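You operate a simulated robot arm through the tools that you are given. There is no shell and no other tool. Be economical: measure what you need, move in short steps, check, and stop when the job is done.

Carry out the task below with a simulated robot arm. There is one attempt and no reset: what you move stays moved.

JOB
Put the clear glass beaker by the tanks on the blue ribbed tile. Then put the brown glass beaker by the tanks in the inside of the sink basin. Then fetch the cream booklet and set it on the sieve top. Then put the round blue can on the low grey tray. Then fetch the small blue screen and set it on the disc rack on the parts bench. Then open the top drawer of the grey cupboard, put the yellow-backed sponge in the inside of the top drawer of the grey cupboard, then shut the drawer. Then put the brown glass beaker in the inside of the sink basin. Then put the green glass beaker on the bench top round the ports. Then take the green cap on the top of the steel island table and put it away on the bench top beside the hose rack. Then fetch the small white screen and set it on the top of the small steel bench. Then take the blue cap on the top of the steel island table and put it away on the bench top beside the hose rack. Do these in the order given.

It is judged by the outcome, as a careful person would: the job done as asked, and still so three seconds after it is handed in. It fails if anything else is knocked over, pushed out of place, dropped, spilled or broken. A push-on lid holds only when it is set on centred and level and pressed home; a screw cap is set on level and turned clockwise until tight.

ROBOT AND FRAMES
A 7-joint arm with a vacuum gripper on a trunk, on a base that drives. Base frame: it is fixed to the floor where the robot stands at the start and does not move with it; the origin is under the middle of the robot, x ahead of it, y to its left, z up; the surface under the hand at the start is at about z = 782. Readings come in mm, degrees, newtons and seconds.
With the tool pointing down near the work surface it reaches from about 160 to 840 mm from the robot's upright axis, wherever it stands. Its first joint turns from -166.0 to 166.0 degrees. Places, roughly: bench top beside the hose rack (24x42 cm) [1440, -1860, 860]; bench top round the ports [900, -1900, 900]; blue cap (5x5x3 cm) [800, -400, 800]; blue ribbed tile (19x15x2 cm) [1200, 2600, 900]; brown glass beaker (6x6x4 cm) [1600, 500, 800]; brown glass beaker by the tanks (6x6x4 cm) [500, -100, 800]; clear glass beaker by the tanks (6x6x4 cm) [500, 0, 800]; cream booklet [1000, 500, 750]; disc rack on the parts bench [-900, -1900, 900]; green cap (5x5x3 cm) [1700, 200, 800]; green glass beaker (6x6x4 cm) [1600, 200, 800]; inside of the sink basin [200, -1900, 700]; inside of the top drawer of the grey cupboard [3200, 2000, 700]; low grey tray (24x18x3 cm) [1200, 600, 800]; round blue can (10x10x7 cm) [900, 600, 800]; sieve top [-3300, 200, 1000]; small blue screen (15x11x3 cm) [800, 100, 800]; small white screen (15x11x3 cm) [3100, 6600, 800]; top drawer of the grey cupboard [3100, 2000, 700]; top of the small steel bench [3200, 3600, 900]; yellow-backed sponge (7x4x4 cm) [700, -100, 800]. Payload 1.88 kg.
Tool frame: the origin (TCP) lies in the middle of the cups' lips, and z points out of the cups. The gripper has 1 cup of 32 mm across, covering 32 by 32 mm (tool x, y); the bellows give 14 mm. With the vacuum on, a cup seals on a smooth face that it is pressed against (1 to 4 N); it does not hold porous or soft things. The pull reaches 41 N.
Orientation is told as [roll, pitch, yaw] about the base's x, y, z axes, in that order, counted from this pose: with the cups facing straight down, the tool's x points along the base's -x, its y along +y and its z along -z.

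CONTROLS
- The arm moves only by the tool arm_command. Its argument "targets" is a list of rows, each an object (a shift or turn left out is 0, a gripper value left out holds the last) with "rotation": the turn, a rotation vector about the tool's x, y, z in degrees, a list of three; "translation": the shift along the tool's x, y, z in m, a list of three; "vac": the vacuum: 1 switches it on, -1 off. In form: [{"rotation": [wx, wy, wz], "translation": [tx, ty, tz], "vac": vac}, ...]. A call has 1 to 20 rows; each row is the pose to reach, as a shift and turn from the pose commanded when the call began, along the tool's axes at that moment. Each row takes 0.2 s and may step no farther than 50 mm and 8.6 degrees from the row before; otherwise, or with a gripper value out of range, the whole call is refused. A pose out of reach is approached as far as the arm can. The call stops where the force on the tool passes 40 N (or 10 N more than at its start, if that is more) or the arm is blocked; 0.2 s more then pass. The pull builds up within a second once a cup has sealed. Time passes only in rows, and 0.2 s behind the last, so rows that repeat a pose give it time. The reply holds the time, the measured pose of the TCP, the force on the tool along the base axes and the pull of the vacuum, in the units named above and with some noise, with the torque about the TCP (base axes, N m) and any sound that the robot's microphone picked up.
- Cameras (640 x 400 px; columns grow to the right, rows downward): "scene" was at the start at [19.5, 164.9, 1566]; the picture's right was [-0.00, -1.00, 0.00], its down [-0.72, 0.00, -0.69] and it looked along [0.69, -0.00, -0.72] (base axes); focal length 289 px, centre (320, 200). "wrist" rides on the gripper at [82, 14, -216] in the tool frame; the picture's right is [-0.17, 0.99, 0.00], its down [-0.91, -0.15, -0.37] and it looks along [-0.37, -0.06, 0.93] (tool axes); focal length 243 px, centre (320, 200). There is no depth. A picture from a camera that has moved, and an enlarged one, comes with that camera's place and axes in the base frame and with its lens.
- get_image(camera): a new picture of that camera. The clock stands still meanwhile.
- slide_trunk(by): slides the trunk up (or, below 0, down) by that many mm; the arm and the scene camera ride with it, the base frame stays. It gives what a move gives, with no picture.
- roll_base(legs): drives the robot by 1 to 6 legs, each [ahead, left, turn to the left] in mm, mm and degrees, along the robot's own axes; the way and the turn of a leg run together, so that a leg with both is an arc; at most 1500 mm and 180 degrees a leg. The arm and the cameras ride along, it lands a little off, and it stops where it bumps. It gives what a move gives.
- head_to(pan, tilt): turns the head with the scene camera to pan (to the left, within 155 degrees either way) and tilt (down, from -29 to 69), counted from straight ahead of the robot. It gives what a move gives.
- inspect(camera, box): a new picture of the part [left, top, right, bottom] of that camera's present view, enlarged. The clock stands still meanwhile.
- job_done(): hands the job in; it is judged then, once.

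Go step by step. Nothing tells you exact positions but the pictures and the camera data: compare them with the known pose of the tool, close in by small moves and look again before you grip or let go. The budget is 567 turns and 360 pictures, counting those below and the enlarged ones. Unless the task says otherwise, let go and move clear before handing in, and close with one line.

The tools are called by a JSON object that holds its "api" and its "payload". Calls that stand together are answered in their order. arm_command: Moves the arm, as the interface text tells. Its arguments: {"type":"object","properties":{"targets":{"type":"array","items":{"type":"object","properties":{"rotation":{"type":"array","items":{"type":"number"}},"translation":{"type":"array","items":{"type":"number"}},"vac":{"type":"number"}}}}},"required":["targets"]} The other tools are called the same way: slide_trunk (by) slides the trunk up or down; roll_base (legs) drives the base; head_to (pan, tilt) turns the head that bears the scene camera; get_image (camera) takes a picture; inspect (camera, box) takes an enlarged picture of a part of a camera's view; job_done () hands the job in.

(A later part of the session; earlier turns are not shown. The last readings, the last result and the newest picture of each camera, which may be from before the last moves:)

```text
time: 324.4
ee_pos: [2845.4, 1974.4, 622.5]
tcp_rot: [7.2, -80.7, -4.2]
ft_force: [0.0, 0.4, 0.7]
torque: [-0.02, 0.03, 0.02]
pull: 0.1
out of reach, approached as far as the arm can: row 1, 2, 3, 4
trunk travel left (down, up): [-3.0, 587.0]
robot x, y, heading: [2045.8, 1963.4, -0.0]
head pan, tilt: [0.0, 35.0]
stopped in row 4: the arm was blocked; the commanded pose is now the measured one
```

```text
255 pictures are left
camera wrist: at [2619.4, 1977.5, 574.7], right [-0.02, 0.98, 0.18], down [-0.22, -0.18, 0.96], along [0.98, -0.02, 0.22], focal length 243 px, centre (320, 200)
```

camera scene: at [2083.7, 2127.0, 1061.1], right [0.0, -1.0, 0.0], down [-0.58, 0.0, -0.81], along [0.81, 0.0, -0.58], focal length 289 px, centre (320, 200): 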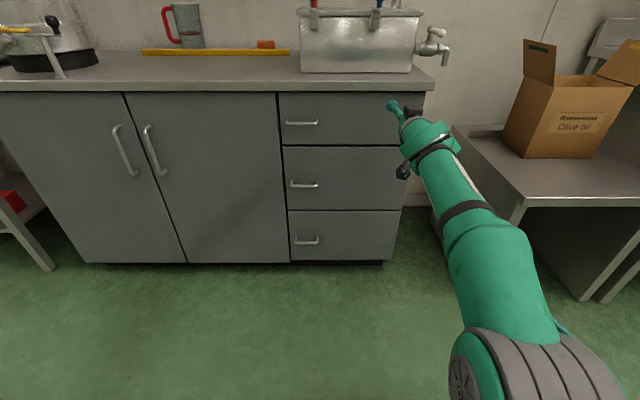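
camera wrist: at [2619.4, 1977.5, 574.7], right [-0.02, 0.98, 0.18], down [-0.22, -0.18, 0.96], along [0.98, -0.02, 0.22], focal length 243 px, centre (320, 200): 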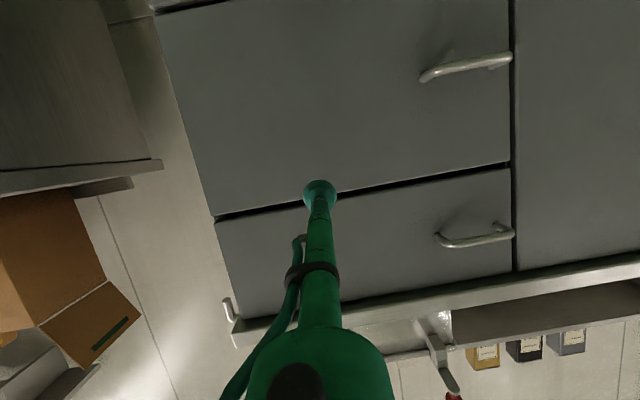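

This low, extended posture hits limits. Return to the pose that worked (z≈812) and use base motion for the rest.

{"api": "arm_command", "payload": {"targets": [{"translation": [-0.04, -0.009, -0.002], "rotation": [0.5, -1, 0]}, {"translation": [-0.08, -0.018, -0.004], "rotation": [1, -2, 0]}, {"translation": [-0.12, -0.027, -0.006], "rotation": [1.6, -3, 0]}, {"translation": [-0.16, -0.035, -0.008], "rotation": [2.2, -4, 0]}, {"translation": [-0.19, -0.041, -0.01], "rotation": [2.7, -5, 0]}, {"translation": [-0.19, -0.041, -0.01], "rotation": [2.7, -5, 0]}]}}

{"api": "get_image", "payload": {"camera": "wrist"}}

```text
time: 325.8
ee_pos: [2858.7, 1929.5, 827.3]
tcp_rot: [12.2, -86.9, -12.4]
ft_force: [-0.7, 0.6, -0.3]
torque: [-0.01, 0.01, -0.01]
pull: 0.1
trunk travel left (down, up): [-3.0, 587.0]
robot x, y, heading: [2045.0, 1960.3, 0.4]
head pan, tilt: [0.0, 35.0]
```

```text
254 pictures are left
camera wrist: at [2638.8, 1943.3, 756.0], right [0.01, 0.98, 0.18], down [-0.33, -0.16, 0.93], along [0.95, -0.07, 0.32], focal length 243 px, centre (320, 200)
```

wrist: 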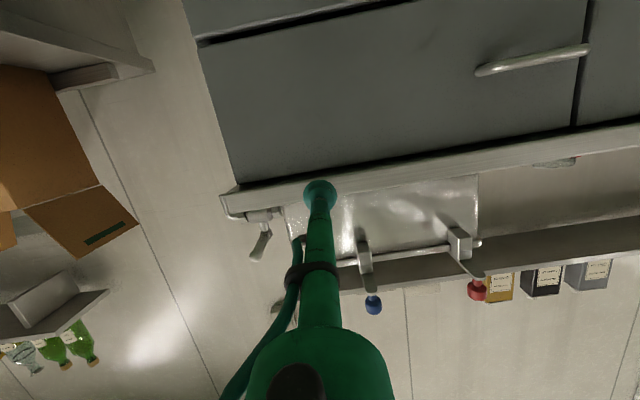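

{"api": "roll_base", "payload": {"legs": [[0, 100, 0]]}}

{"api": "arm_command", "payload": {"targets": [{"translation": [0.01, 0, -0.005]}, {"translation": [0.02, 0, -0.01]}, {"translation": [0.03, 0, -0.015]}, {"translation": [0.04, 0, -0.02]}, {"translation": [0.05, 0, -0.025]}, {"translation": [0.06, 0, -0.03]}, {"translation": [0.07, 0, -0.035]}, {"translation": [0.07, 0, -0.035]}]}}

{"api": "get_image", "payload": {"camera": "scene"}}

```text
time: 327.0
ee_pos: [2859.6, 2034.1, 826.2]
tcp_rot: [12.1, -86.9, -11.9]
ft_force: [-0.6, 0.1, 0.3]
torque: [0.01, 0.02, -0.03]
pull: 0.0
trunk travel left (down, up): [-3.0, 587.0]
robot x, y, heading: [2042.9, 2062.2, -0.0]
head pan, tilt: [0.0, 35.0]
```

```text
time: 328.4
ee_pos: [2856.7, 2043.2, 648.6]
tcp_rot: [5.7, -77.6, -5.0]
ft_force: [-0.2, 0.3, 0.4]
torque: [-0.05, 0.0, -0.01]
pull: 0.0
trunk travel left (down, up): [-3.0, 587.0]
robot x, y, heading: [2047.5, 2062.9, 0.2]
head pan, tilt: [0.0, 35.0]
stopped in row 7: the arm was blocked; the commanded pose is now the measured one
```

```text
253 pictures are left
camera scene: at [2083.7, 2230.0, 1057.1], right [0.0, -1.0, 0.0], down [-0.58, 0.0, -0.81], along [0.81, 0.0, -0.58], focal length 289 px, centre (320, 200)
```

scene: 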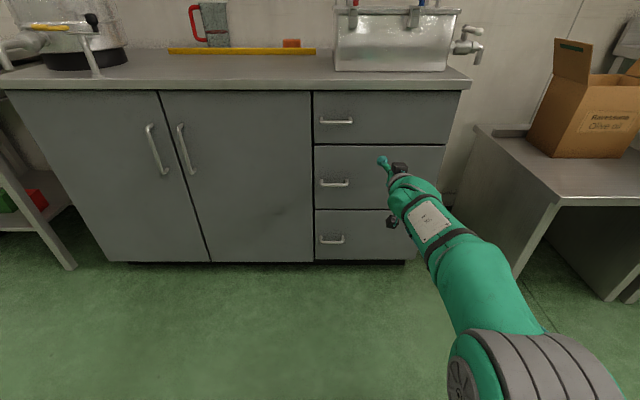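

The tool is nearly in line with the forearm (singular). I'll raise the trunk, un-tilt about the wrist, and redo it with a more bent elbow.

{"api": "slide_trunk", "payload": {"by": 522}}

{"api": "arm_command", "payload": {"targets": [{"rotation": [0, 8, 0], "translation": [0.0418, 0, -0.003]}, {"rotation": [0, 16, 0], "translation": [0.0827, 0, -0.0116]}, {"rotation": [0, 24, 0], "translation": [0.122, 0, -0.026]}, {"rotation": [0, 32, 0], "translation": [0.159, 0, -0.0456]}, {"rotation": [0, 40, 0], "translation": [0.1928, 0, -0.0702]}, {"rotation": [0, 48, 0], "translation": [0.2229, 0, -0.0993]}, {"rotation": [0, 56, 0], "translation": [0.2487, 0, -0.1322]}, {"rotation": [0, 64, 0], "translation": [0.2696, 0, -0.1685]}, {"rotation": [0, 72, 0], "translation": [0.2853, 0, -0.2073]}, {"rotation": [0, 77.6, 0], "translation": [0.293, 0, -0.2356]}, {"rotation": [0, 77.6, 0], "translation": [0.293, 0, -0.2356]}]}}

{"api": "get_image", "payload": {"camera": "scene"}}

```text
refused: 522 is not a number from -400 to 400
```

```text
time: 330.8
ee_pos: [2559.5, 2043.5, 419.4]
tcp_rot: [1.2, -0.8, 0.5]
ft_force: [0.5, 0.1, 0.4]
torque: [0.0, 0.01, -0.01]
pull: 0.2
trunk travel left (down, up): [-3.0, 587.0]
robot x, y, heading: [2047.0, 2061.2, 0.2]
head pan, tilt: [0.0, 35.0]
```

```text
252 pictures are left
camera scene: at [2073.1, 2228.8, 1060.3], right [0.0, -1.0, 0.0], down [-0.57, 0.0, -0.82], along [0.82, 0.0, -0.57], focal length 289 px, centre (320, 200)
```

scene: 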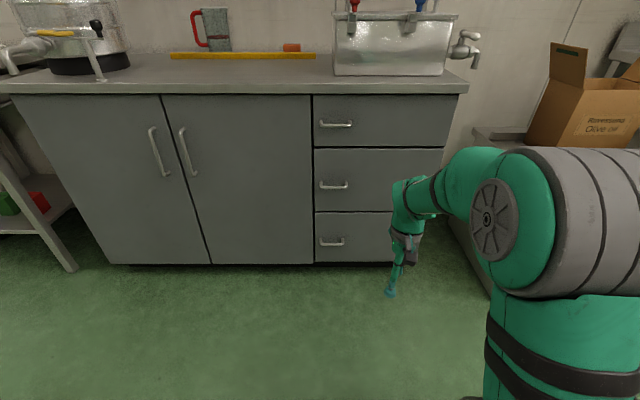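

Vertical again. Raise the trunk 165 mm while lowering the arm so the elbow is more bent.

{"api": "slide_trunk", "payload": {"by": 165}}

{"api": "arm_command", "payload": {"targets": [{"translation": [0.02, 0, 0.04]}, {"translation": [0.04, 0, 0.08]}, {"translation": [0.06, 0, 0.12]}, {"translation": [0.08, 0, 0.16]}, {"translation": [0.08, 0, 0.16]}]}}

{"api": "arm_command", "payload": {"targets": [{"rotation": [0, -8, 0], "translation": [-0.0418, 0, -0.003]}, {"rotation": [0, -16, 0], "translation": [-0.0827, 0, -0.0116]}, {"rotation": [0, -24, 0], "translation": [-0.122, 0, -0.026]}, {"rotation": [0, -32, 0], "translation": [-0.159, 0, -0.0456]}, {"rotation": [0, -40, 0], "translation": [-0.1928, 0, -0.0702]}, {"rotation": [0, -48, 0], "translation": [-0.2229, 0, -0.0993]}, {"rotation": [0, -56, 0], "translation": [-0.2487, 0, -0.1322]}]}}

{"api": "get_image", "payload": {"camera": "scene"}}

```text
time: 332.7
ee_pos: [2561.0, 2042.5, 585.5]
tcp_rot: [1.3, -1.1, 0.5]
ft_force: [-0.1, -0.5, 0.5]
torque: [-0.02, 0.01, 0.0]
pull: 0.0
trunk travel left (down, up): [-168.0, 422.0]
robot x, y, heading: [2046.9, 2064.6, 0.2]
head pan, tilt: [0.0, 35.0]
```

```text
time: 333.9
ee_pos: [2483.7, 2045.4, 425.2]
tcp_rot: [1.3, -0.9, 0.3]
ft_force: [0.6, -0.2, 0.7]
torque: [0.0, 0.01, 0.03]
pull: 0.1
trunk travel left (down, up): [-168.0, 422.0]
robot x, y, heading: [2049.0, 2065.4, 0.2]
head pan, tilt: [0.0, 35.0]
```

```text
time: 335.7
ee_pos: [2691.6, 2074.2, 494.6]
tcp_rot: [0.6, -45.4, 7.6]
ft_force: [1.3, 0.2, -0.5]
torque: [-0.01, 0.03, -0.02]
pull: 0.0
out of reach, approached as far as the arm can: row 6, 7
trunk travel left (down, up): [-168.0, 422.0]
robot x, y, heading: [2048.6, 2062.8, -0.1]
head pan, tilt: [0.0, 35.0]
stopped in row 7: the arm was blocked; the commanded pose is now the measured one
```

```text
251 pictures are left
camera scene: at [2081.6, 2229.8, 1225.2], right [0.0, -1.0, 0.0], down [-0.58, 0.0, -0.81], along [0.81, 0.0, -0.58], focal length 289 px, centre (320, 200)
```

scene: 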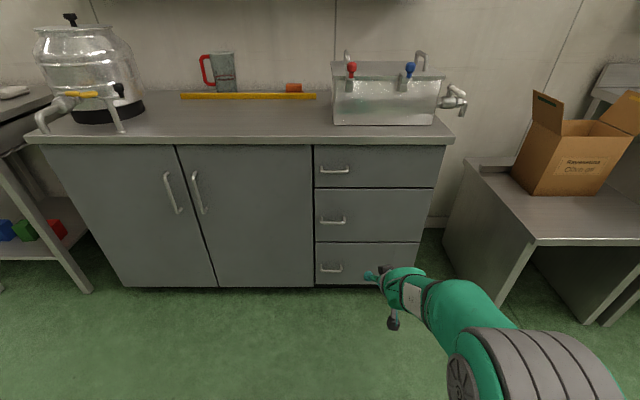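

Tilt upward is limited by the wrist joint. I'll un-tilt, and instead turn the base ~30° left so the tool can swing sideways to the drawer (bend kept).

{"api": "arm_command", "payload": {"targets": [{"rotation": [0, 8, 0], "translation": [0.0418, 0, -0.003]}, {"rotation": [0, 16, 0], "translation": [0.0827, 0, -0.0116]}, {"rotation": [0, 24, 0], "translation": [0.122, 0, -0.026]}, {"rotation": [0, 32, 0], "translation": [0.159, 0, -0.0456]}, {"rotation": [0, 40, 0], "translation": [0.1928, 0, -0.0702]}, {"rotation": [0, 45.4, 0], "translation": [0.2136, 0, -0.0893]}, {"rotation": [0, 45.4, 0], "translation": [0.2136, 0, -0.0893]}]}}

{"api": "get_image", "payload": {"camera": "scene"}}

```text
time: 337.3
ee_pos: [2477.8, 2043.1, 412.2]
tcp_rot: [0.3, -0.7, 8.1]
ft_force: [-0.9, 0.7, 1.1]
torque: [-0.01, -0.03, -0.01]
pull: 0.0
trunk travel left (down, up): [-168.0, 422.0]
robot x, y, heading: [2046.1, 2066.3, 0.2]
head pan, tilt: [0.0, 35.0]
```

```text
250 pictures are left
camera scene: at [2073.3, 2228.9, 1225.3], right [0.0, -1.0, 0.0], down [-0.57, 0.0, -0.82], along [0.82, 0.0, -0.57], focal length 289 px, centre (320, 200)
```

scene: 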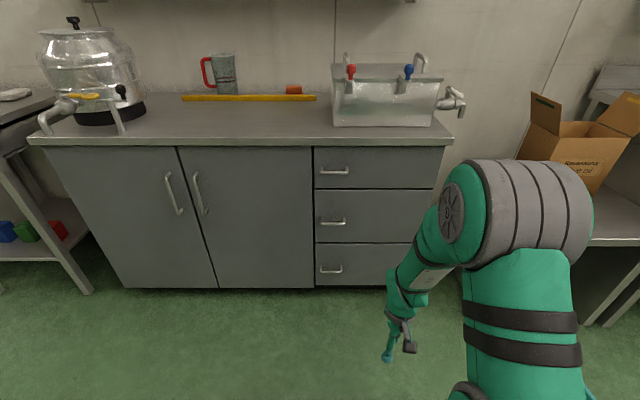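

Elbow is too high here. Restore the lower trunk with the level forearm, then tilt in small steps about the wrist.

{"api": "slide_trunk", "payload": {"by": -165}}

{"api": "arm_command", "payload": {"targets": [{"translation": [0.0, 0, -0.045]}, {"translation": [0.0, 0, -0.09]}, {"translation": [0.0, 0, -0.135]}, {"translation": [0.0, 0, -0.17]}, {"translation": [0.0, 0, -0.17], "rotation": [0, 0, 8]}, {"translation": [0.0, 0, -0.17], "rotation": [0, 0, 8]}]}}

{"api": "get_image", "payload": {"camera": "scene"}}

```text
time: 339.2
ee_pos: [2477.8, 2044.1, 246.9]
tcp_rot: [0.3, -0.7, 8.1]
ft_force: [0.3, -0.2, 0.5]
torque: [0.0, -0.02, 0.0]
pull: 0.1
trunk travel left (down, up): [-3.0, 587.0]
robot x, y, heading: [2050.4, 2060.6, 0.3]
head pan, tilt: [0.0, 35.0]
```

```text
time: 340.6
ee_pos: [2474.9, 2042.2, 415.3]
tcp_rot: [0.4, -0.7, 0.0]
ft_force: [0.5, 0.9, -0.8]
torque: [-0.03, 0.01, 0.04]
pull: 0.1
trunk travel left (down, up): [-3.0, 587.0]
robot x, y, heading: [2047.1, 2062.3, 0.3]
head pan, tilt: [0.0, 35.0]
```

```text
249 pictures are left
camera scene: at [2073.3, 2228.9, 1060.3], right [0.0, -1.0, 0.0], down [-0.57, 0.0, -0.82], along [0.82, 0.0, -0.57], focal length 289 px, centre (320, 200)
```

scene: 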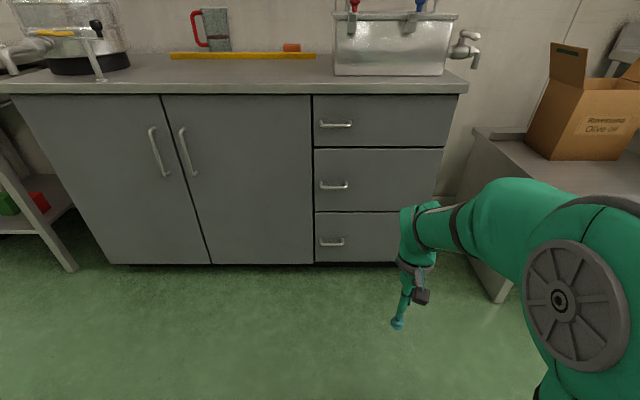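

Test: tilt the tool toward a direction 35° to the robot's right, about the wrist.

{"api": "arm_command", "payload": {"targets": [{"rotation": [4.6, -6.55, 0], "translation": [-0.0342, -0.024, -0.003]}, {"rotation": [9.2, -13.1, 0], "translation": [-0.0677, -0.0475, -0.0116]}, {"rotation": [13.8, -19.7, 0], "translation": [-0.0999, -0.07, -0.026]}, {"rotation": [18.4, -26.2, 0], "translation": [-0.13, -0.0913, -0.0456]}, {"rotation": [23, -32.8, 0], "translation": [-0.158, -0.1107, -0.0702]}, {"rotation": [27.6, -39.3, 0], "translation": [-0.1826, -0.128, -0.0993]}, {"rotation": [32.1, -45.9, 0], "translation": [-0.2037, -0.1428, -0.1322]}, {"rotation": [36.7, -52.4, 0], "translation": [-0.2208, -0.1548, -0.1685]}, {"rotation": [41.3, -59, 0], "translation": [-0.2337, -0.1638, -0.2073]}, {"rotation": [45.9, -65.5, 0], "translation": [-0.2419, -0.1696, -0.2479]}, {"rotation": [50.5, -72.1, 0], "translation": [-0.2455, -0.1721, -0.2895]}, {"rotation": [50.5, -72.1, 0], "translation": [-0.2455, -0.1721, -0.2895]}]}}

{"api": "get_image", "payload": {"camera": "scene"}}

{"api": "get_image", "payload": {"camera": "wrist"}}

```text
time: 342.7
ee_pos: [2730.1, 1880.8, 533.0]
tcp_rot: [-58.1, -45.2, 30.2]
ft_force: [-0.1, -0.2, 0.3]
torque: [0.0, -0.01, 0.01]
pull: 0.1
trunk travel left (down, up): [-3.0, 587.0]
robot x, y, heading: [2048.5, 2063.2, -0.1]
head pan, tilt: [0.0, 35.0]
stopped in row 10: the arm was blocked; the commanded pose is now the measured one
```

```text
248 pictures are left
camera scene: at [2084.6, 2229.8, 1054.9], right [0.0, -1.0, 0.0], down [-0.58, 0.0, -0.81], along [0.81, 0.0, -0.58], focal length 289 px, centre (320, 200)
```

scene: 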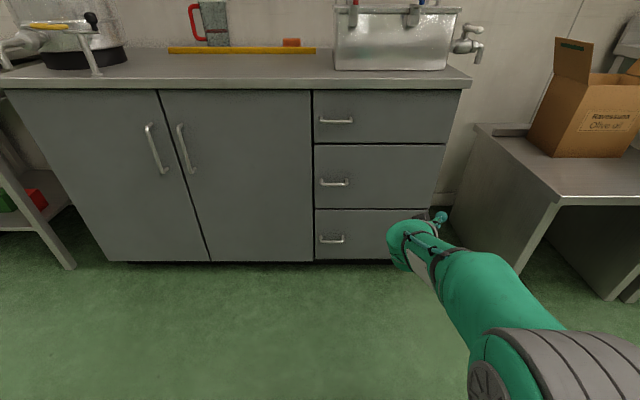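

```text
247 pictures are left
camera wrist: at [2521.3, 1978.9, 546.2], right [0.35, 0.81, -0.47], down [0.24, 0.41, 0.88], along [0.91, -0.42, -0.05], focal length 243 px, centre (320, 200)
```

wrist: 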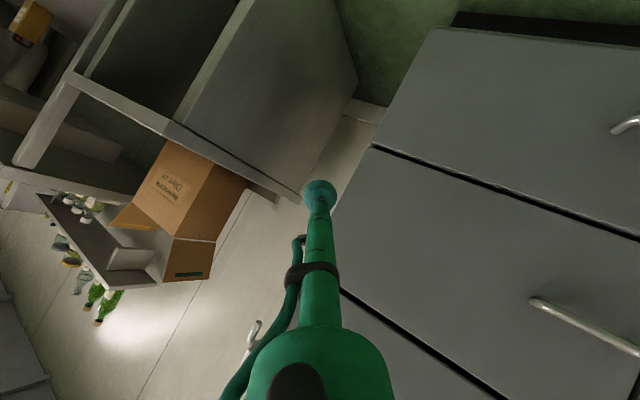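

The elbow meets the base when going that low. The high tilt worked, and a drawer-front contact at z≈785 is still on the front, so I'll go back to that approach: un-tilt, raise trunk.

{"api": "arm_command", "payload": {"targets": [{"rotation": [-4.6, 6.55, 0], "translation": [0.0342, 0.024, -0.003]}, {"rotation": [-9.2, 13.1, 0], "translation": [0.0677, 0.0475, -0.0116]}, {"rotation": [-13.8, 19.7, 0], "translation": [0.0999, 0.07, -0.026]}, {"rotation": [-18.4, 26.2, 0], "translation": [0.13, 0.0913, -0.0456]}, {"rotation": [-23, 32.8, 0], "translation": [0.158, 0.1107, -0.0702]}, {"rotation": [-27.6, 39.3, 0], "translation": [0.1826, 0.128, -0.0993]}, {"rotation": [-32.1, 45.9, 0], "translation": [0.2037, 0.1428, -0.1322]}, {"rotation": [-36.7, 52.4, 0], "translation": [0.2208, 0.1548, -0.1685]}, {"rotation": [-39, 55.7, 0], "translation": [0.228, 0.16, -0.188]}, {"rotation": [-39, 55.7, 0], "translation": [0.228, 0.16, -0.188]}]}}

{"api": "slide_trunk", "payload": {"by": 390}}

{"api": "get_image", "payload": {"camera": "scene"}}

```text
time: 344.9
ee_pos: [2487.6, 2021.9, 355.1]
tcp_rot: [-4.0, 1.9, 0.6]
ft_force: [-1.4, 0.3, -0.2]
torque: [-0.01, -0.01, 0.0]
pull: 0.0
trunk travel left (down, up): [-3.0, 587.0]
robot x, y, heading: [2047.0, 2062.5, 0.3]
head pan, tilt: [0.0, 35.0]
```

```text
time: 348.7
ee_pos: [2486.8, 2021.5, 745.2]
tcp_rot: [-3.9, 2.0, 0.6]
ft_force: [-0.3, -0.6, 0.0]
torque: [0.01, 0.0, 0.02]
pull: 0.0
trunk travel left (down, up): [-393.0, 197.0]
robot x, y, heading: [2046.8, 2067.6, 0.2]
head pan, tilt: [0.0, 35.0]
```

```text
246 pictures are left
camera scene: at [2073.4, 2228.9, 1450.3], right [0.0, -1.0, 0.0], down [-0.57, 0.0, -0.82], along [0.82, 0.0, -0.57], focal length 289 px, centre (320, 200)
```

scene: 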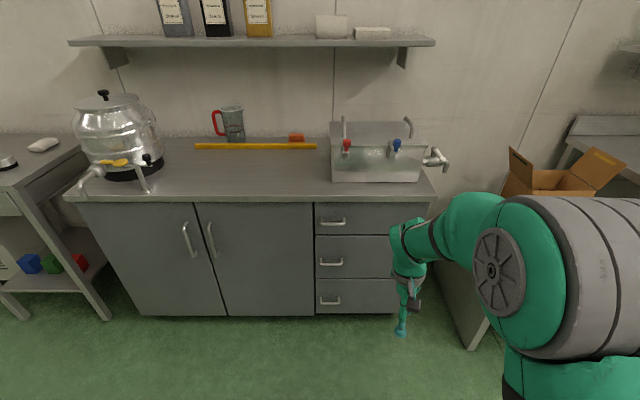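

{"api": "arm_command", "payload": {"targets": [{"translation": [-0.011, 0, -0.04], "rotation": [-2, -1, 0]}, {"translation": [-0.022, 0, -0.08], "rotation": [-3.9, -2, 0.6]}, {"translation": [-0.033, 0, -0.12], "rotation": [-3.9, -2, 0.6]}, {"translation": [-0.044, 0, -0.16], "rotation": [-3.9, -2, 0.6]}, {"translation": [-0.058, 0, -0.206], "rotation": [-3.9, -2, 0.6]}, {"translation": [-0.058, 0, -0.206], "rotation": [-3.9, -2, 0.6]}]}}

{"api": "arm_command", "payload": {"targets": [{"rotation": [0, -8, 0], "translation": [-0.0418, 0, -0.003]}, {"rotation": [0, -16, 0], "translation": [-0.0827, 0, -0.0116]}, {"rotation": [0, -24, 0], "translation": [-0.122, 0, -0.026]}, {"rotation": [0, -32, 0], "translation": [-0.159, 0, -0.0456]}, {"rotation": [0, -40, 0], "translation": [-0.1928, 0, -0.0702]}, {"rotation": [0, -48, 0], "translation": [-0.2229, 0, -0.0993]}, {"rotation": [0, -56, 0], "translation": [-0.2487, 0, -0.1322]}, {"rotation": [0, -64, 0], "translation": [-0.2696, 0, -0.1685]}, {"rotation": [0, -72, 0], "translation": [-0.2853, 0, -0.2073]}, {"rotation": [0, -80, 0], "translation": [-0.2954, 0, -0.2479]}, {"rotation": [0, -88, 0], "translation": [-0.2998, 0, -0.2895]}, {"rotation": [0, -90, 0], "translation": [-0.3, 0, -0.3]}]}}

{"api": "get_image", "payload": {"camera": "scene"}}

```text
time: 350.1
ee_pos: [2550.3, 2036.3, 949.9]
tcp_rot: [0.0, -0.1, 0.1]
ft_force: [-0.4, -1.1, -0.1]
torque: [0.0, -0.02, 0.02]
pull: 0.0
trunk travel left (down, up): [-393.0, 197.0]
robot x, y, heading: [2042.9, 2062.6, 0.3]
head pan, tilt: [0.0, 35.0]
```

```text
time: 352.7
ee_pos: [2856.7, 2044.5, 1246.6]
tcp_rot: [-165.2, -89.7, 165.8]
ft_force: [-0.3, 0.0, 0.2]
torque: [0.0, 0.08, -0.01]
pull: 0.0
trunk travel left (down, up): [-393.0, 197.0]
robot x, y, heading: [2046.1, 2062.6, 0.1]
head pan, tilt: [0.0, 35.0]
```

```text
245 pictures are left
camera scene: at [2075.4, 2228.8, 1445.0], right [0.0, -1.0, 0.0], down [-0.57, 0.0, -0.82], along [0.82, 0.0, -0.57], focal length 289 px, centre (320, 200)
```

scene: 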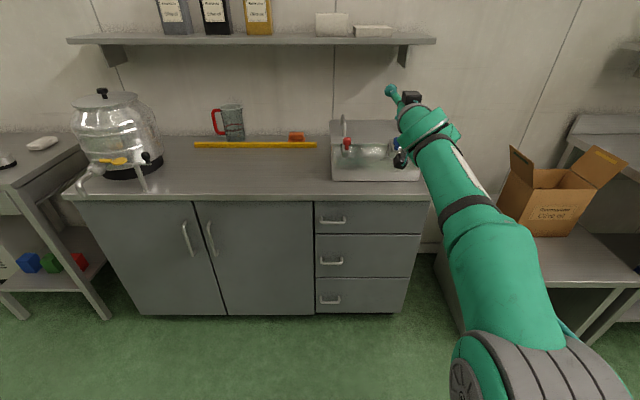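

{"api": "slide_trunk", "payload": {"by": -390}}

{"api": "arm_command", "payload": {"targets": [{"translation": [0.01, 0, 0]}, {"translation": [0.02, 0, 0]}, {"translation": [0.03, 0, 0]}, {"translation": [0.04, 0, 0]}, {"translation": [0.05, 0, 0]}, {"translation": [0.05, 0, 0]}]}}

{"api": "get_image", "payload": {"camera": "wrist"}}

{"api": "inspect", "payload": {"camera": "scene", "box": [280, 60, 480, 210]}}

```text
time: 356.4
ee_pos: [2866.2, 2036.6, 834.7]
tcp_rot: [1.4, -88.1, -1.2]
ft_force: [-0.2, 0.5, 0.7]
torque: [-0.02, 0.03, 0.04]
pull: 0.0
trunk travel left (down, up): [-3.0, 587.0]
robot x, y, heading: [2045.3, 2062.9, -0.2]
head pan, tilt: [0.0, 35.0]
```

```text
time: 358.0
ee_pos: [2871.4, 2041.6, 760.4]
tcp_rot: [2.3, -86.6, -1.9]
ft_force: [-0.5, -0.9, 0.0]
torque: [0.02, 0.09, 0.04]
pull: 0.1
out of reach, approached as far as the arm can: row 3
trunk travel left (down, up): [-3.0, 587.0]
robot x, y, heading: [2050.9, 2066.5, -0.3]
head pan, tilt: [0.0, 35.0]
stopped in row 6: the arm was blocked; the commanded pose is now the measured one
```

```text
244 pictures are left
camera wrist: at [2650.7, 2052.2, 691.0], right [0.0, 0.99, 0.17], down [-0.32, -0.16, 0.93], along [0.95, -0.05, 0.31], focal length 243 px, centre (320, 200)
```

wrist: 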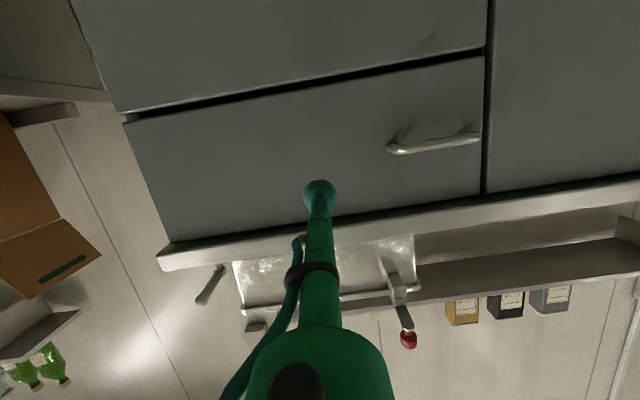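

```text
2.67 times, centred on (380, 135) of scene
camera zoom: at [2082.6, 2230.2, 1057.8], right [0.0, -1.0, 0.0], down [-0.58, 0.0, -0.81], along [0.81, 0.0, -0.58], focal length 770 px, centre (160, 373)
```

zoom: 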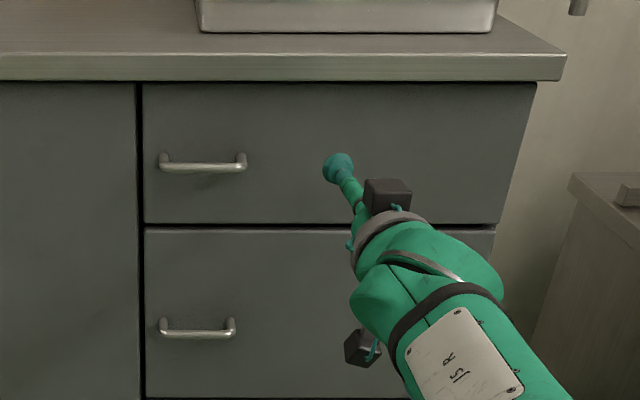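

Tool is square to the drawer front at z 760. Vacuum on, then drive forward in small steps to contact.

{"api": "arm_command", "payload": {"targets": [{"translation": [0, 0, 0], "vac": 1}]}}

{"api": "roll_base", "payload": {"legs": [[75, 0, 0]]}}

{"api": "get_image", "payload": {"camera": "wrist"}}

```text
time: 358.4
ee_pos: [2872.2, 2042.4, 763.0]
tcp_rot: [2.3, -86.7, -1.8]
ft_force: [0.7, 0.0, 0.4]
torque: [-0.03, 0.0, -0.02]
pull: 0.0
trunk travel left (down, up): [-3.0, 587.0]
robot x, y, heading: [2045.6, 2063.3, 0.1]
head pan, tilt: [0.0, 35.0]
```

```text
time: 359.5
ee_pos: [2946.1, 2040.2, 763.5]
tcp_rot: [2.8, -86.6, -2.3]
ft_force: [0.1, 0.7, 0.6]
torque: [0.04, 0.01, 0.01]
pull: 0.0
trunk travel left (down, up): [-3.0, 587.0]
robot x, y, heading: [2121.6, 2067.5, -0.2]
head pan, tilt: [0.0, 35.0]
```

```text
242 pictures are left
camera wrist: at [2726.2, 2051.2, 693.2], right [0.0, 0.99, 0.17], down [-0.32, -0.16, 0.93], along [0.95, -0.06, 0.32], focal length 243 px, centre (320, 200)
```

wrist: 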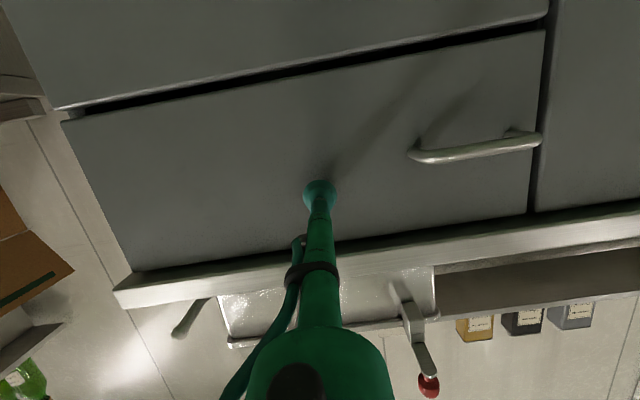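

{"api": "roll_base", "payload": {"legs": [[20, 0, 0]]}}

{"api": "get_image", "payload": {"camera": "wrist"}}

```text
time: 360.2
ee_pos: [2966.7, 2041.6, 762.7]
tcp_rot: [2.8, -86.5, -2.3]
ft_force: [0.7, 5.4, -3.6]
torque: [-0.08, -0.24, -0.16]
pull: 40.8
trunk travel left (down, up): [-3.0, 587.0]
robot x, y, heading: [2141.0, 2062.7, 0.1]
head pan, tilt: [0.0, 35.0]
```

```text
241 pictures are left
camera wrist: at [2746.0, 2052.4, 693.0], right [0.0, 0.99, 0.17], down [-0.32, -0.16, 0.93], along [0.95, -0.05, 0.31], focal length 243 px, centre (320, 200)
```

wrist: 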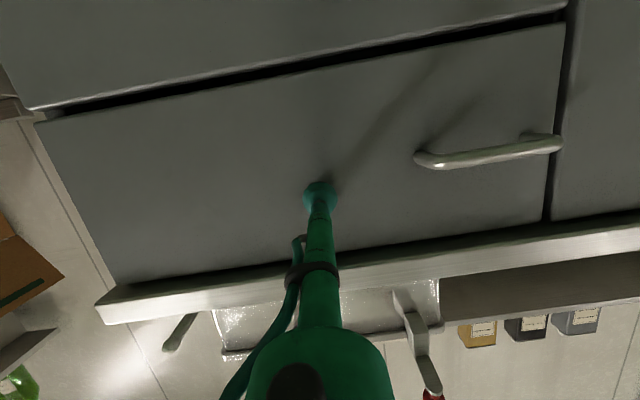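

Sealed on the drawer front. Pull by driving back.

{"api": "roll_base", "payload": {"legs": [[-80, 0, 0]]}}

{"api": "get_image", "payload": {"camera": "wrist"}}

```text
time: 361.3
ee_pos: [2886.1, 2041.8, 763.5]
tcp_rot: [3.1, -86.4, -2.5]
ft_force: [0.0, 0.1, 3.5]
torque: [-0.15, -0.15, -0.07]
pull: 40.6
trunk travel left (down, up): [-3.0, 587.0]
robot x, y, heading: [2059.6, 2065.0, -0.0]
head pan, tilt: [0.0, 35.0]
```

```text
240 pictures are left
camera wrist: at [2665.7, 2052.4, 693.1], right [0.0, 0.99, 0.17], down [-0.32, -0.16, 0.93], along [0.95, -0.05, 0.31], focal length 243 px, centre (320, 200)
```

wrist: 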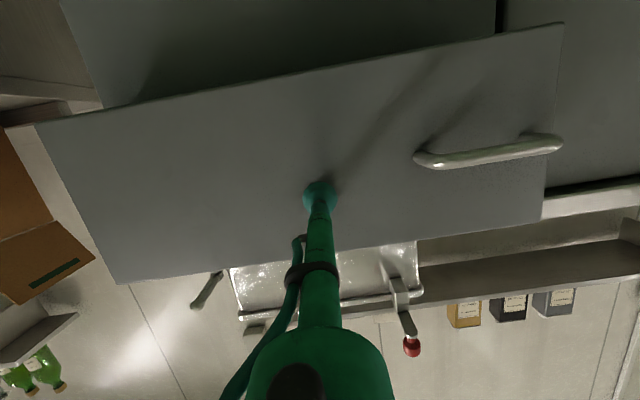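

The drawer slides. Continue, mindful of the white table behind.

{"api": "roll_base", "payload": {"legs": [[-90, 0, 0]]}}

{"api": "head_to", "payload": {"pan": 150, "tilt": 40}}

{"api": "get_image", "payload": {"camera": "scene"}}

{"api": "head_to", "payload": {"pan": 0, "tilt": 35}}

{"api": "get_image", "payload": {"camera": "scene"}}

```text
time: 362.4
ee_pos: [2796.8, 2041.8, 762.3]
tcp_rot: [3.6, -86.6, -3.0]
ft_force: [0.0, -7.1, 10.2]
torque: [-0.12, -0.11, -0.07]
pull: 40.5
trunk travel left (down, up): [-3.0, 587.0]
robot x, y, heading: [1972.3, 2065.4, 0.3]
head pan, tilt: [0.0, 35.0]
```

```text
time: 364.8
ee_pos: [2796.5, 2042.9, 762.0]
tcp_rot: [3.8, -86.6, -3.1]
ft_force: [-0.4, -3.9, 15.7]
torque: [0.02, -0.04, -0.04]
pull: 40.7
trunk travel left (down, up): [-3.0, 587.0]
robot x, y, heading: [1975.0, 2061.8, 0.3]
head pan, tilt: [150.0, 40.0]
```

```text
239 pictures are left
camera scene: at [1844.9, 2271.6, 1053.9], right [0.5, 0.87, 0.0], down [0.55, -0.32, -0.77], along [-0.67, 0.38, -0.64], focal length 289 px, centre (320, 200)
```

scene: 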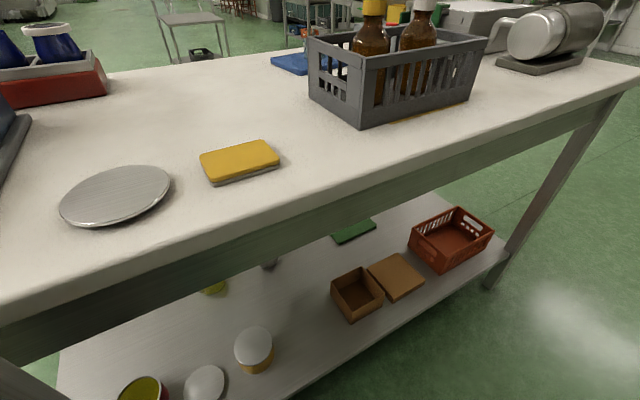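

```text
time: 367.1
ee_pos: [2797.4, 2042.2, 762.0]
tcp_rot: [3.8, -86.5, -3.1]
ft_force: [-0.4, 0.6, 13.4]
torque: [0.04, 0.07, -0.04]
pull: 40.8
trunk travel left (down, up): [-3.0, 587.0]
robot x, y, heading: [1974.0, 2067.7, 0.3]
head pan, tilt: [0.0, 35.0]
```

```text
238 pictures are left
camera scene: at [2006.8, 2229.3, 1059.9], right [0.0, -1.0, 0.0], down [-0.58, 0.0, -0.81], along [0.81, 0.0, -0.58], focal length 289 px, centre (320, 200)
```

scene: 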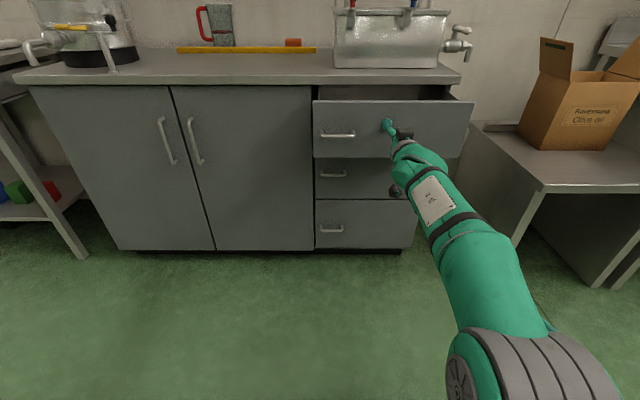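

The drawer is ~170 mm open and the base is close to the white table, so stop here. Release and back the cup off the front.

{"api": "arm_command", "payload": {"targets": [{"vac": -1}, {"translation": [0, 0, 0]}, {"translation": [0, 0, 0]}, {"translation": [-0.002, 0, -0.008]}, {"translation": [-0.004, 0, -0.016]}, {"translation": [-0.006, 0, -0.025]}, {"translation": [-0.006, 0, -0.025]}]}}

{"api": "get_image", "payload": {"camera": "scene"}}

```text
time: 368.9
ee_pos: [2789.6, 2045.5, 688.6]
tcp_rot: [3.8, -80.5, -2.8]
ft_force: [-0.4, 0.0, 0.0]
torque: [-0.03, 0.1, 0.01]
pull: 0.1
trunk travel left (down, up): [-3.0, 587.0]
robot x, y, heading: [1970.7, 2064.2, 0.3]
head pan, tilt: [0.0, 35.0]
stopped in row 7: the arm was blocked; the commanded pose is now the measured one
```

```text
237 pictures are left
camera scene: at [2007.6, 2229.8, 1059.7], right [0.0, -1.0, 0.0], down [-0.58, 0.0, -0.81], along [0.81, 0.0, -0.58], focal length 289 px, centre (320, 200)
```

scene: 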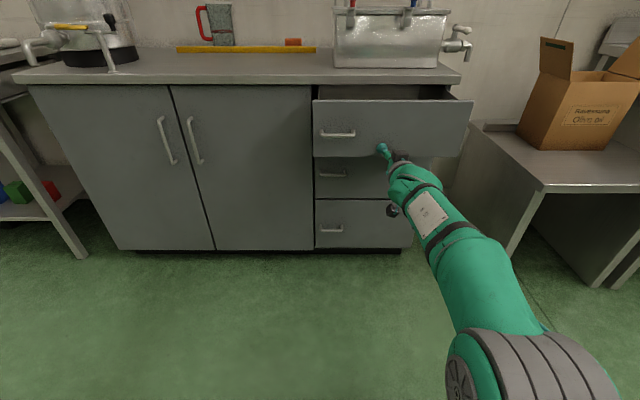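

{"api": "arm_command", "payload": {"targets": [{"rotation": [0, 8, 0], "translation": [0.0418, 0, -0.003]}, {"rotation": [0, 16, 0], "translation": [0.0827, 0, -0.0116]}, {"rotation": [0, 24, 0], "translation": [0.122, 0, -0.026]}, {"rotation": [0, 32, 0], "translation": [0.159, 0, -0.0456]}, {"rotation": [0, 40, 0], "translation": [0.1928, 0, -0.0702]}, {"rotation": [0, 48, 0], "translation": [0.2229, 0, -0.0993]}, {"rotation": [0, 56, 0], "translation": [0.2487, 0, -0.1322]}, {"rotation": [0, 64, 0], "translation": [0.2696, 0, -0.1685]}, {"rotation": [0, 72, 0], "translation": [0.2853, 0, -0.2073]}, {"rotation": [0, 80, 0], "translation": [0.2954, 0, -0.2479]}, {"rotation": [0, 80, 0], "translation": [0.2954, 0, -0.2479]}]}}

{"api": "slide_trunk", "payload": {"by": 390}}

{"api": "slide_trunk", "payload": {"by": 132}}

{"api": "get_image", "payload": {"camera": "scene"}}

```text
time: 371.3
ee_pos: [2497.7, 2042.8, 451.8]
tcp_rot: [0.6, -1.5, 0.9]
ft_force: [0.0, -0.2, 0.6]
torque: [0.01, -0.02, 0.01]
pull: 0.0
trunk travel left (down, up): [-3.0, 587.0]
robot x, y, heading: [1971.8, 2066.1, -0.1]
head pan, tilt: [0.0, 35.0]
```

```text
time: 375.1
ee_pos: [2499.0, 2043.2, 841.4]
tcp_rot: [0.6, -1.6, 0.9]
ft_force: [-0.8, -0.5, -0.4]
torque: [-0.02, -0.02, -0.01]
pull: 0.0
trunk travel left (down, up): [-393.0, 197.0]
robot x, y, heading: [1972.7, 2066.7, 0.4]
head pan, tilt: [0.0, 35.0]
```

```text
time: 376.7
ee_pos: [2498.5, 2042.9, 972.7]
tcp_rot: [0.7, -1.6, 0.9]
ft_force: [-0.1, -0.5, -1.0]
torque: [0.0, -0.01, 0.0]
pull: 0.1
trunk travel left (down, up): [-525.0, 65.0]
robot x, y, heading: [1967.6, 2064.8, -0.0]
head pan, tilt: [0.0, 35.0]
```

```text
236 pictures are left
camera scene: at [1999.1, 2228.9, 1582.2], right [0.0, -1.0, 0.0], down [-0.57, 0.0, -0.82], along [0.82, 0.0, -0.57], focal length 289 px, centre (320, 200)
```

scene: 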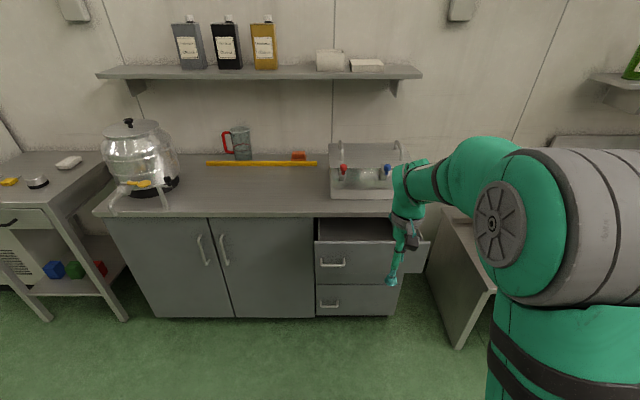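

Drawer is open. Now fetch the sponge (≈(738, -143) on the island): tuck the arm and drive back round to the island front.

{"api": "arm_command", "payload": {"targets": [{"translation": [0.045, 0, -0.015]}, {"translation": [0.09, 0, -0.03]}, {"translation": [0.135, 0, -0.045]}, {"translation": [0.18, 0, -0.055], "rotation": [0.7, 1.6, 0.9]}, {"translation": [0.18, 0, -0.055], "rotation": [0.7, 1.6, 0.9]}]}}

{"api": "roll_base", "payload": {"legs": [[60, 0, 0], [0, -810, 0], [-1090, 0, 0], [-1090, 0, 0], [0, -1340, 0], [170, 0, 0]]}}

{"api": "head_to", "payload": {"pan": 0, "tilt": 46}}

{"api": "get_image", "payload": {"camera": "scene"}}

```text
time: 377.9
ee_pos: [2315.9, 2037.7, 1025.9]
tcp_rot: [-0.1, 0.1, 0.0]
ft_force: [0.8, 0.0, 0.2]
torque: [-0.01, -0.01, 0.0]
pull: 0.0
trunk travel left (down, up): [-525.0, 65.0]
robot x, y, heading: [1971.5, 2066.5, 0.1]
head pan, tilt: [0.0, 35.0]
```

```text
time: 400.4
ee_pos: [359.1, -76.1, 1023.8]
tcp_rot: [0.0, 0.1, -0.1]
ft_force: [0.4, -0.1, -0.7]
torque: [-0.02, -0.01, 0.0]
pull: 0.1
trunk travel left (down, up): [-525.0, 65.0]
robot x, y, heading: [17.1, -54.2, -0.2]
head pan, tilt: [0.0, 35.0]
```

```text
time: 401.1
ee_pos: [358.8, -76.2, 1023.7]
tcp_rot: [-0.1, -0.1, 0.0]
ft_force: [-0.6, -0.2, -0.5]
torque: [-0.01, 0.02, 0.0]
pull: 0.1
trunk travel left (down, up): [-525.0, 65.0]
robot x, y, heading: [13.6, -49.9, -0.0]
head pan, tilt: [0.0, 46.0]
```

```text
235 pictures are left
camera scene: at [33.7, 113.9, 1566.1], right [0.0, -1.0, 0.0], down [-0.72, 0.0, -0.7], along [0.7, 0.0, -0.72], focal length 289 px, centre (320, 200)
```

scene: 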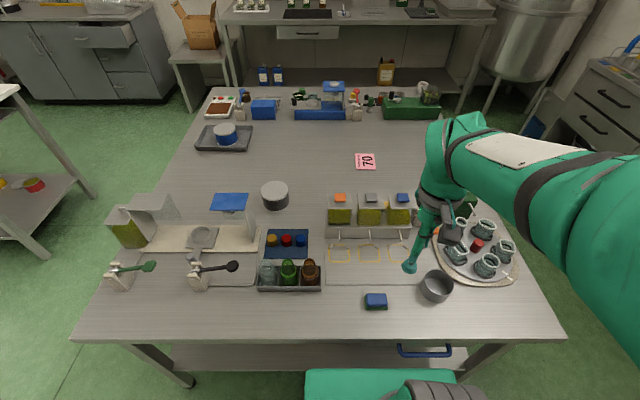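

{"api": "arm_command", "payload": {"targets": [{"translation": [-0.03, 0, -0.03]}, {"translation": [-0.075, 0, -0.04]}, {"translation": [-0.12, 0, -0.04]}, {"translation": [-0.165, 0.0, -0.04]}, {"translation": [-0.21, 0.0, -0.04]}, {"translation": [-0.255, 0.0, -0.04]}, {"translation": [-0.3, 0.0, -0.04]}, {"translation": [-0.335, 0.0, -0.04]}, {"translation": [-0.335, 0.0, -0.04]}]}}

{"api": "inspect", "payload": {"camera": "wrist", "box": [180, 120, 420, 280]}}

```text
time: 403.1
ee_pos: [694.9, -78.8, 1064.6]
tcp_rot: [-0.1, 0.0, -0.1]
ft_force: [0.1, -1.2, 0.2]
torque: [0.0, 0.01, 0.01]
pull: 0.1
trunk travel left (down, up): [-525.0, 65.0]
robot x, y, heading: [13.6, -53.1, -0.1]
head pan, tilt: [0.0, 46.0]
```

```text
2.50 times, centred on (300, 200) of wrist
camera zoom: at [612.6, -65.6, 1280.5], right [0.17, 0.99, 0.0], down [0.91, -0.16, 0.37], along [0.37, -0.06, -0.93], focal length 606 px, centre (370, 200)
```

zoom: 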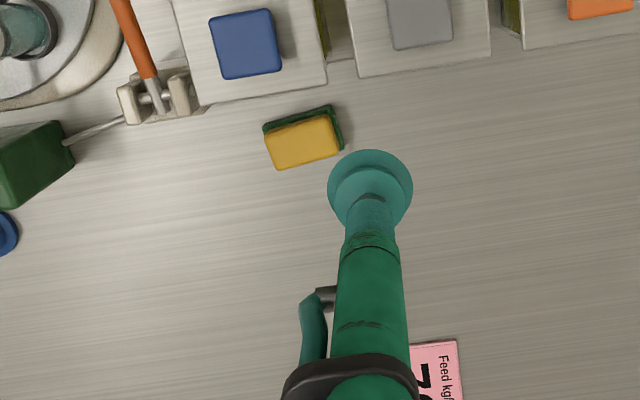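

Sponge top ≈ (739, -139, ~820). Move above and lower.

{"api": "arm_command", "payload": {"targets": [{"translation": [-0.022, -0.03, 0]}, {"translation": [-0.044, -0.06, 0]}, {"translation": [-0.044, -0.06, 0.045]}, {"translation": [-0.044, -0.06, 0.09]}, {"translation": [-0.044, -0.06, 0.135]}, {"translation": [-0.044, -0.06, 0.18]}, {"translation": [-0.044, -0.06, 0.2]}, {"translation": [-0.044, -0.06, 0.2]}]}}

{"api": "inspect", "payload": {"camera": "wrist", "box": [240, 120, 400, 260]}}

{"api": "inspect", "payload": {"camera": "scene", "box": [370, 140, 450, 210]}}

```text
time: 404.9
ee_pos: [736.1, -138.3, 865.1]
tcp_rot: [-0.1, 0.1, -0.1]
ft_force: [-0.1, -1.0, 0.2]
torque: [-0.02, -0.02, 0.02]
pull: 0.0
trunk travel left (down, up): [-525.0, 65.0]
robot x, y, heading: [15.6, -49.7, -0.1]
head pan, tilt: [0.0, 46.0]
```

```text
2.86 times, centred on (320, 190) of wrist
camera zoom: at [654.6, -125.4, 1080.3], right [0.17, 0.99, 0.0], down [0.91, -0.16, 0.38], along [0.37, -0.06, -0.93], focal length 693 px, centre (320, 229)
```

zoom: 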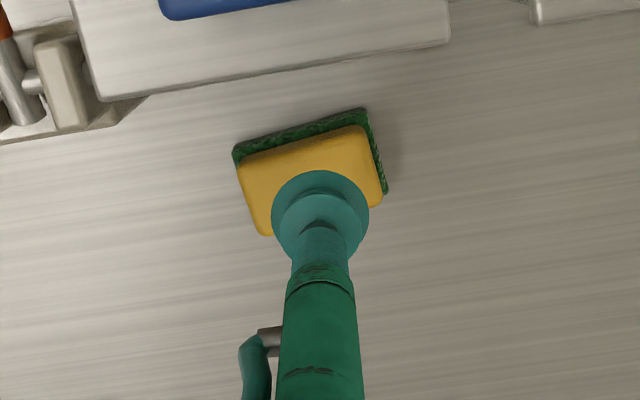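

```text
5.71 times, centred on (410, 175) of scene
camera zoom: at [33.9, 113.9, 1566.1], right [0.0, -1.0, 0.0], down [-0.72, 0.0, -0.69], along [0.69, 0.0, -0.72], focal length 1649 px, centre (-194, 343)
```

zoom: 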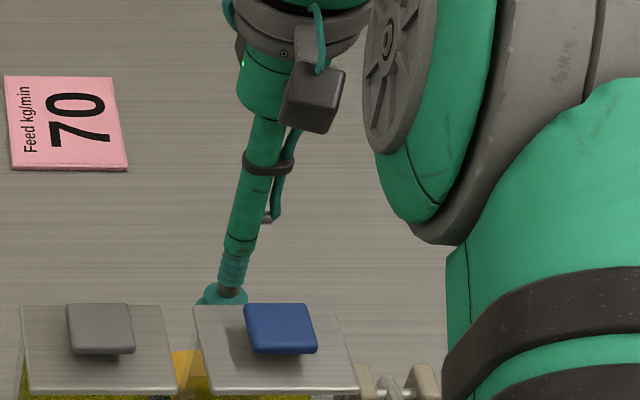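

{"api": "arm_command", "payload": {"targets": [{"translation": [-0.001, -0.003, 0.03], "vac": 1}, {"translation": [-0.001, -0.003, 0.04]}, {"translation": [-0.001, -0.003, 0.046]}, {"translation": [-0.001, -0.003, 0.05]}, {"translation": [-0.001, -0.003, 0.05]}, {"translation": [-0.001, -0.003, 0.05]}]}}

{"api": "inspect", "payload": {"camera": "wrist", "box": [270, 150, 370, 240]}}

```text
time: 406.3
ee_pos: [738.0, -141.7, 812.9]
tcp_rot: [0.0, -0.1, 0.0]
ft_force: [0.2, -0.6, -0.4]
torque: [-0.01, 0.01, -0.03]
pull: 0.1
trunk travel left (down, up): [-525.0, 65.0]
robot x, y, heading: [9.9, -49.9, -0.1]
head pan, tilt: [0.0, 46.0]
```

```text
4.44 times, centred on (320, 195) of wrist
camera zoom: at [656.1, -128.7, 1029.0], right [0.17, 0.99, 0.0], down [0.91, -0.16, 0.37], along [0.37, -0.06, -0.93], focal length 1078 px, centre (320, 222)
```

zoom: 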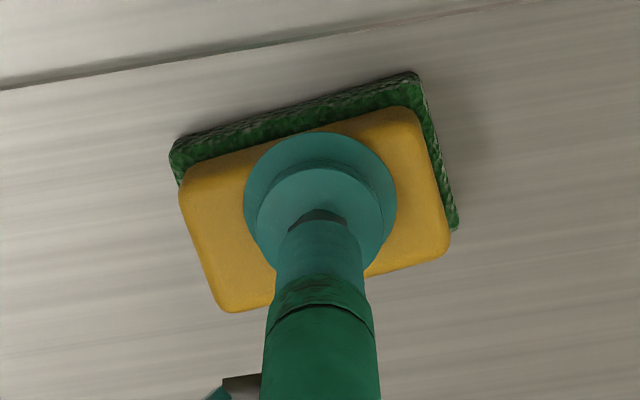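

{"api": "arm_command", "payload": {"targets": [{"translation": [0, 0, 0.003]}, {"translation": [0, 0, 0.006]}, {"translation": [0, 0, 0.008]}, {"translation": [0, 0, 0.008]}, {"translation": [0, 0, 0.008]}]}}

```text
time: 407.5
ee_pos: [737.8, -142.1, 807.6]
tcp_rot: [-0.1, 0.0, -0.1]
ft_force: [0.2, -0.8, 2.3]
torque: [0.04, 0.02, 0.0]
pull: 0.0
trunk travel left (down, up): [-525.0, 65.0]
robot x, y, heading: [13.1, -53.3, -0.4]
head pan, tilt: [0.0, 46.0]
```

{"api": "arm_command", "payload": {"targets": [{"translation": [0, 0, 0.002]}, {"translation": [0, 0, 0.004]}, {"translation": [0, 0, 0.004]}, {"translation": [0, 0, 0.004]}, {"translation": [0, 0, 0.004]}]}}

```text
time: 408.7
ee_pos: [737.6, -142.4, 803.0]
tcp_rot: [-0.1, 0.0, -0.1]
ft_force: [-0.4, 2.0, 3.3]
torque: [-0.05, -0.05, 0.01]
pull: 0.0
trunk travel left (down, up): [-525.0, 65.0]
robot x, y, heading: [14.8, -51.7, -0.0]
head pan, tilt: [0.0, 46.0]
```

{"api": "arm_command", "payload": {"targets": [{"translation": [0, 0, 0.002]}, {"translation": [0, 0, 0.004]}, {"translation": [0, 0, 0.004]}, {"translation": [0, 0, 0.004]}]}}

{"api": "inspect", "payload": {"camera": "wrist", "box": [270, 150, 370, 240]}}

```text
time: 409.7
ee_pos: [739.4, -141.7, 798.7]
tcp_rot: [-0.1, 0.0, -0.2]
ft_force: [-0.8, -1.8, 5.3]
torque: [0.03, -0.02, -0.02]
pull: 0.1
trunk travel left (down, up): [-525.0, 65.0]
robot x, y, heading: [15.0, -49.7, 0.1]
head pan, tilt: [0.0, 46.0]
```

```text
4.44 times, centred on (320, 195) of wrist
camera zoom: at [656.2, -128.3, 1014.0], right [0.17, 0.99, 0.0], down [0.91, -0.16, 0.38], along [0.37, -0.06, -0.93], focal length 1078 px, centre (320, 222)
```

zoom: 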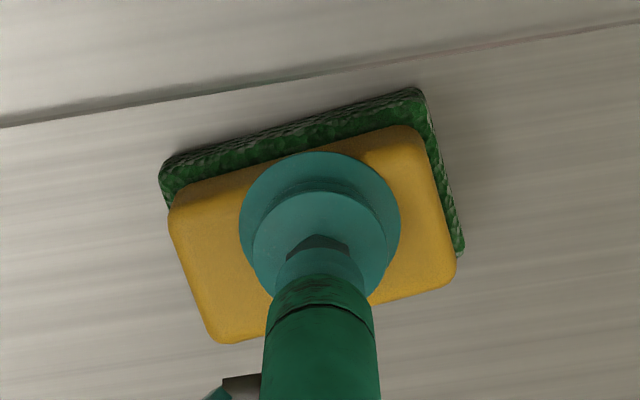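

The cup lip overhangs one edge by ~3 mm. Lift, shift +x 3 mm, press again.

{"api": "arm_command", "payload": {"targets": [{"translation": [0, 0, -0.015]}, {"translation": [-0.004, 0.001, -0.015]}, {"translation": [-0.004, 0.001, -0.008]}, {"translation": [-0.004, 0.001, -0.004]}, {"translation": [-0.004, 0.001, -0.002]}, {"translation": [-0.004, 0.001, -0.002]}, {"translation": [-0.004, 0.001, -0.002]}]}}

{"api": "inspect", "payload": {"camera": "wrist", "box": [270, 150, 370, 240]}}

```text
time: 411.3
ee_pos: [743.5, -141.1, 803.6]
tcp_rot: [-0.1, -0.2, -0.1]
ft_force: [3.1, 1.2, 29.7]
torque: [-0.13, -0.05, -0.02]
pull: 40.5
trunk travel left (down, up): [-525.0, 65.0]
robot x, y, heading: [14.7, -51.6, 0.0]
head pan, tilt: [0.0, 46.0]
```

```text
4.44 times, centred on (320, 195) of wrist
camera zoom: at [659.2, -127.9, 1018.1], right [0.17, 0.99, 0.0], down [0.91, -0.15, 0.38], along [0.37, -0.06, -0.93], focal length 1078 px, centre (320, 222)
```

zoom: 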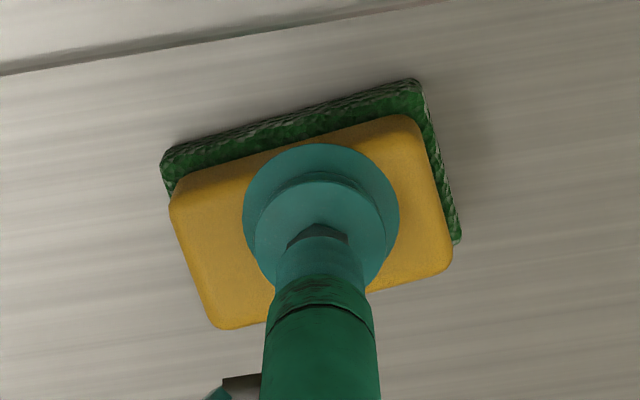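

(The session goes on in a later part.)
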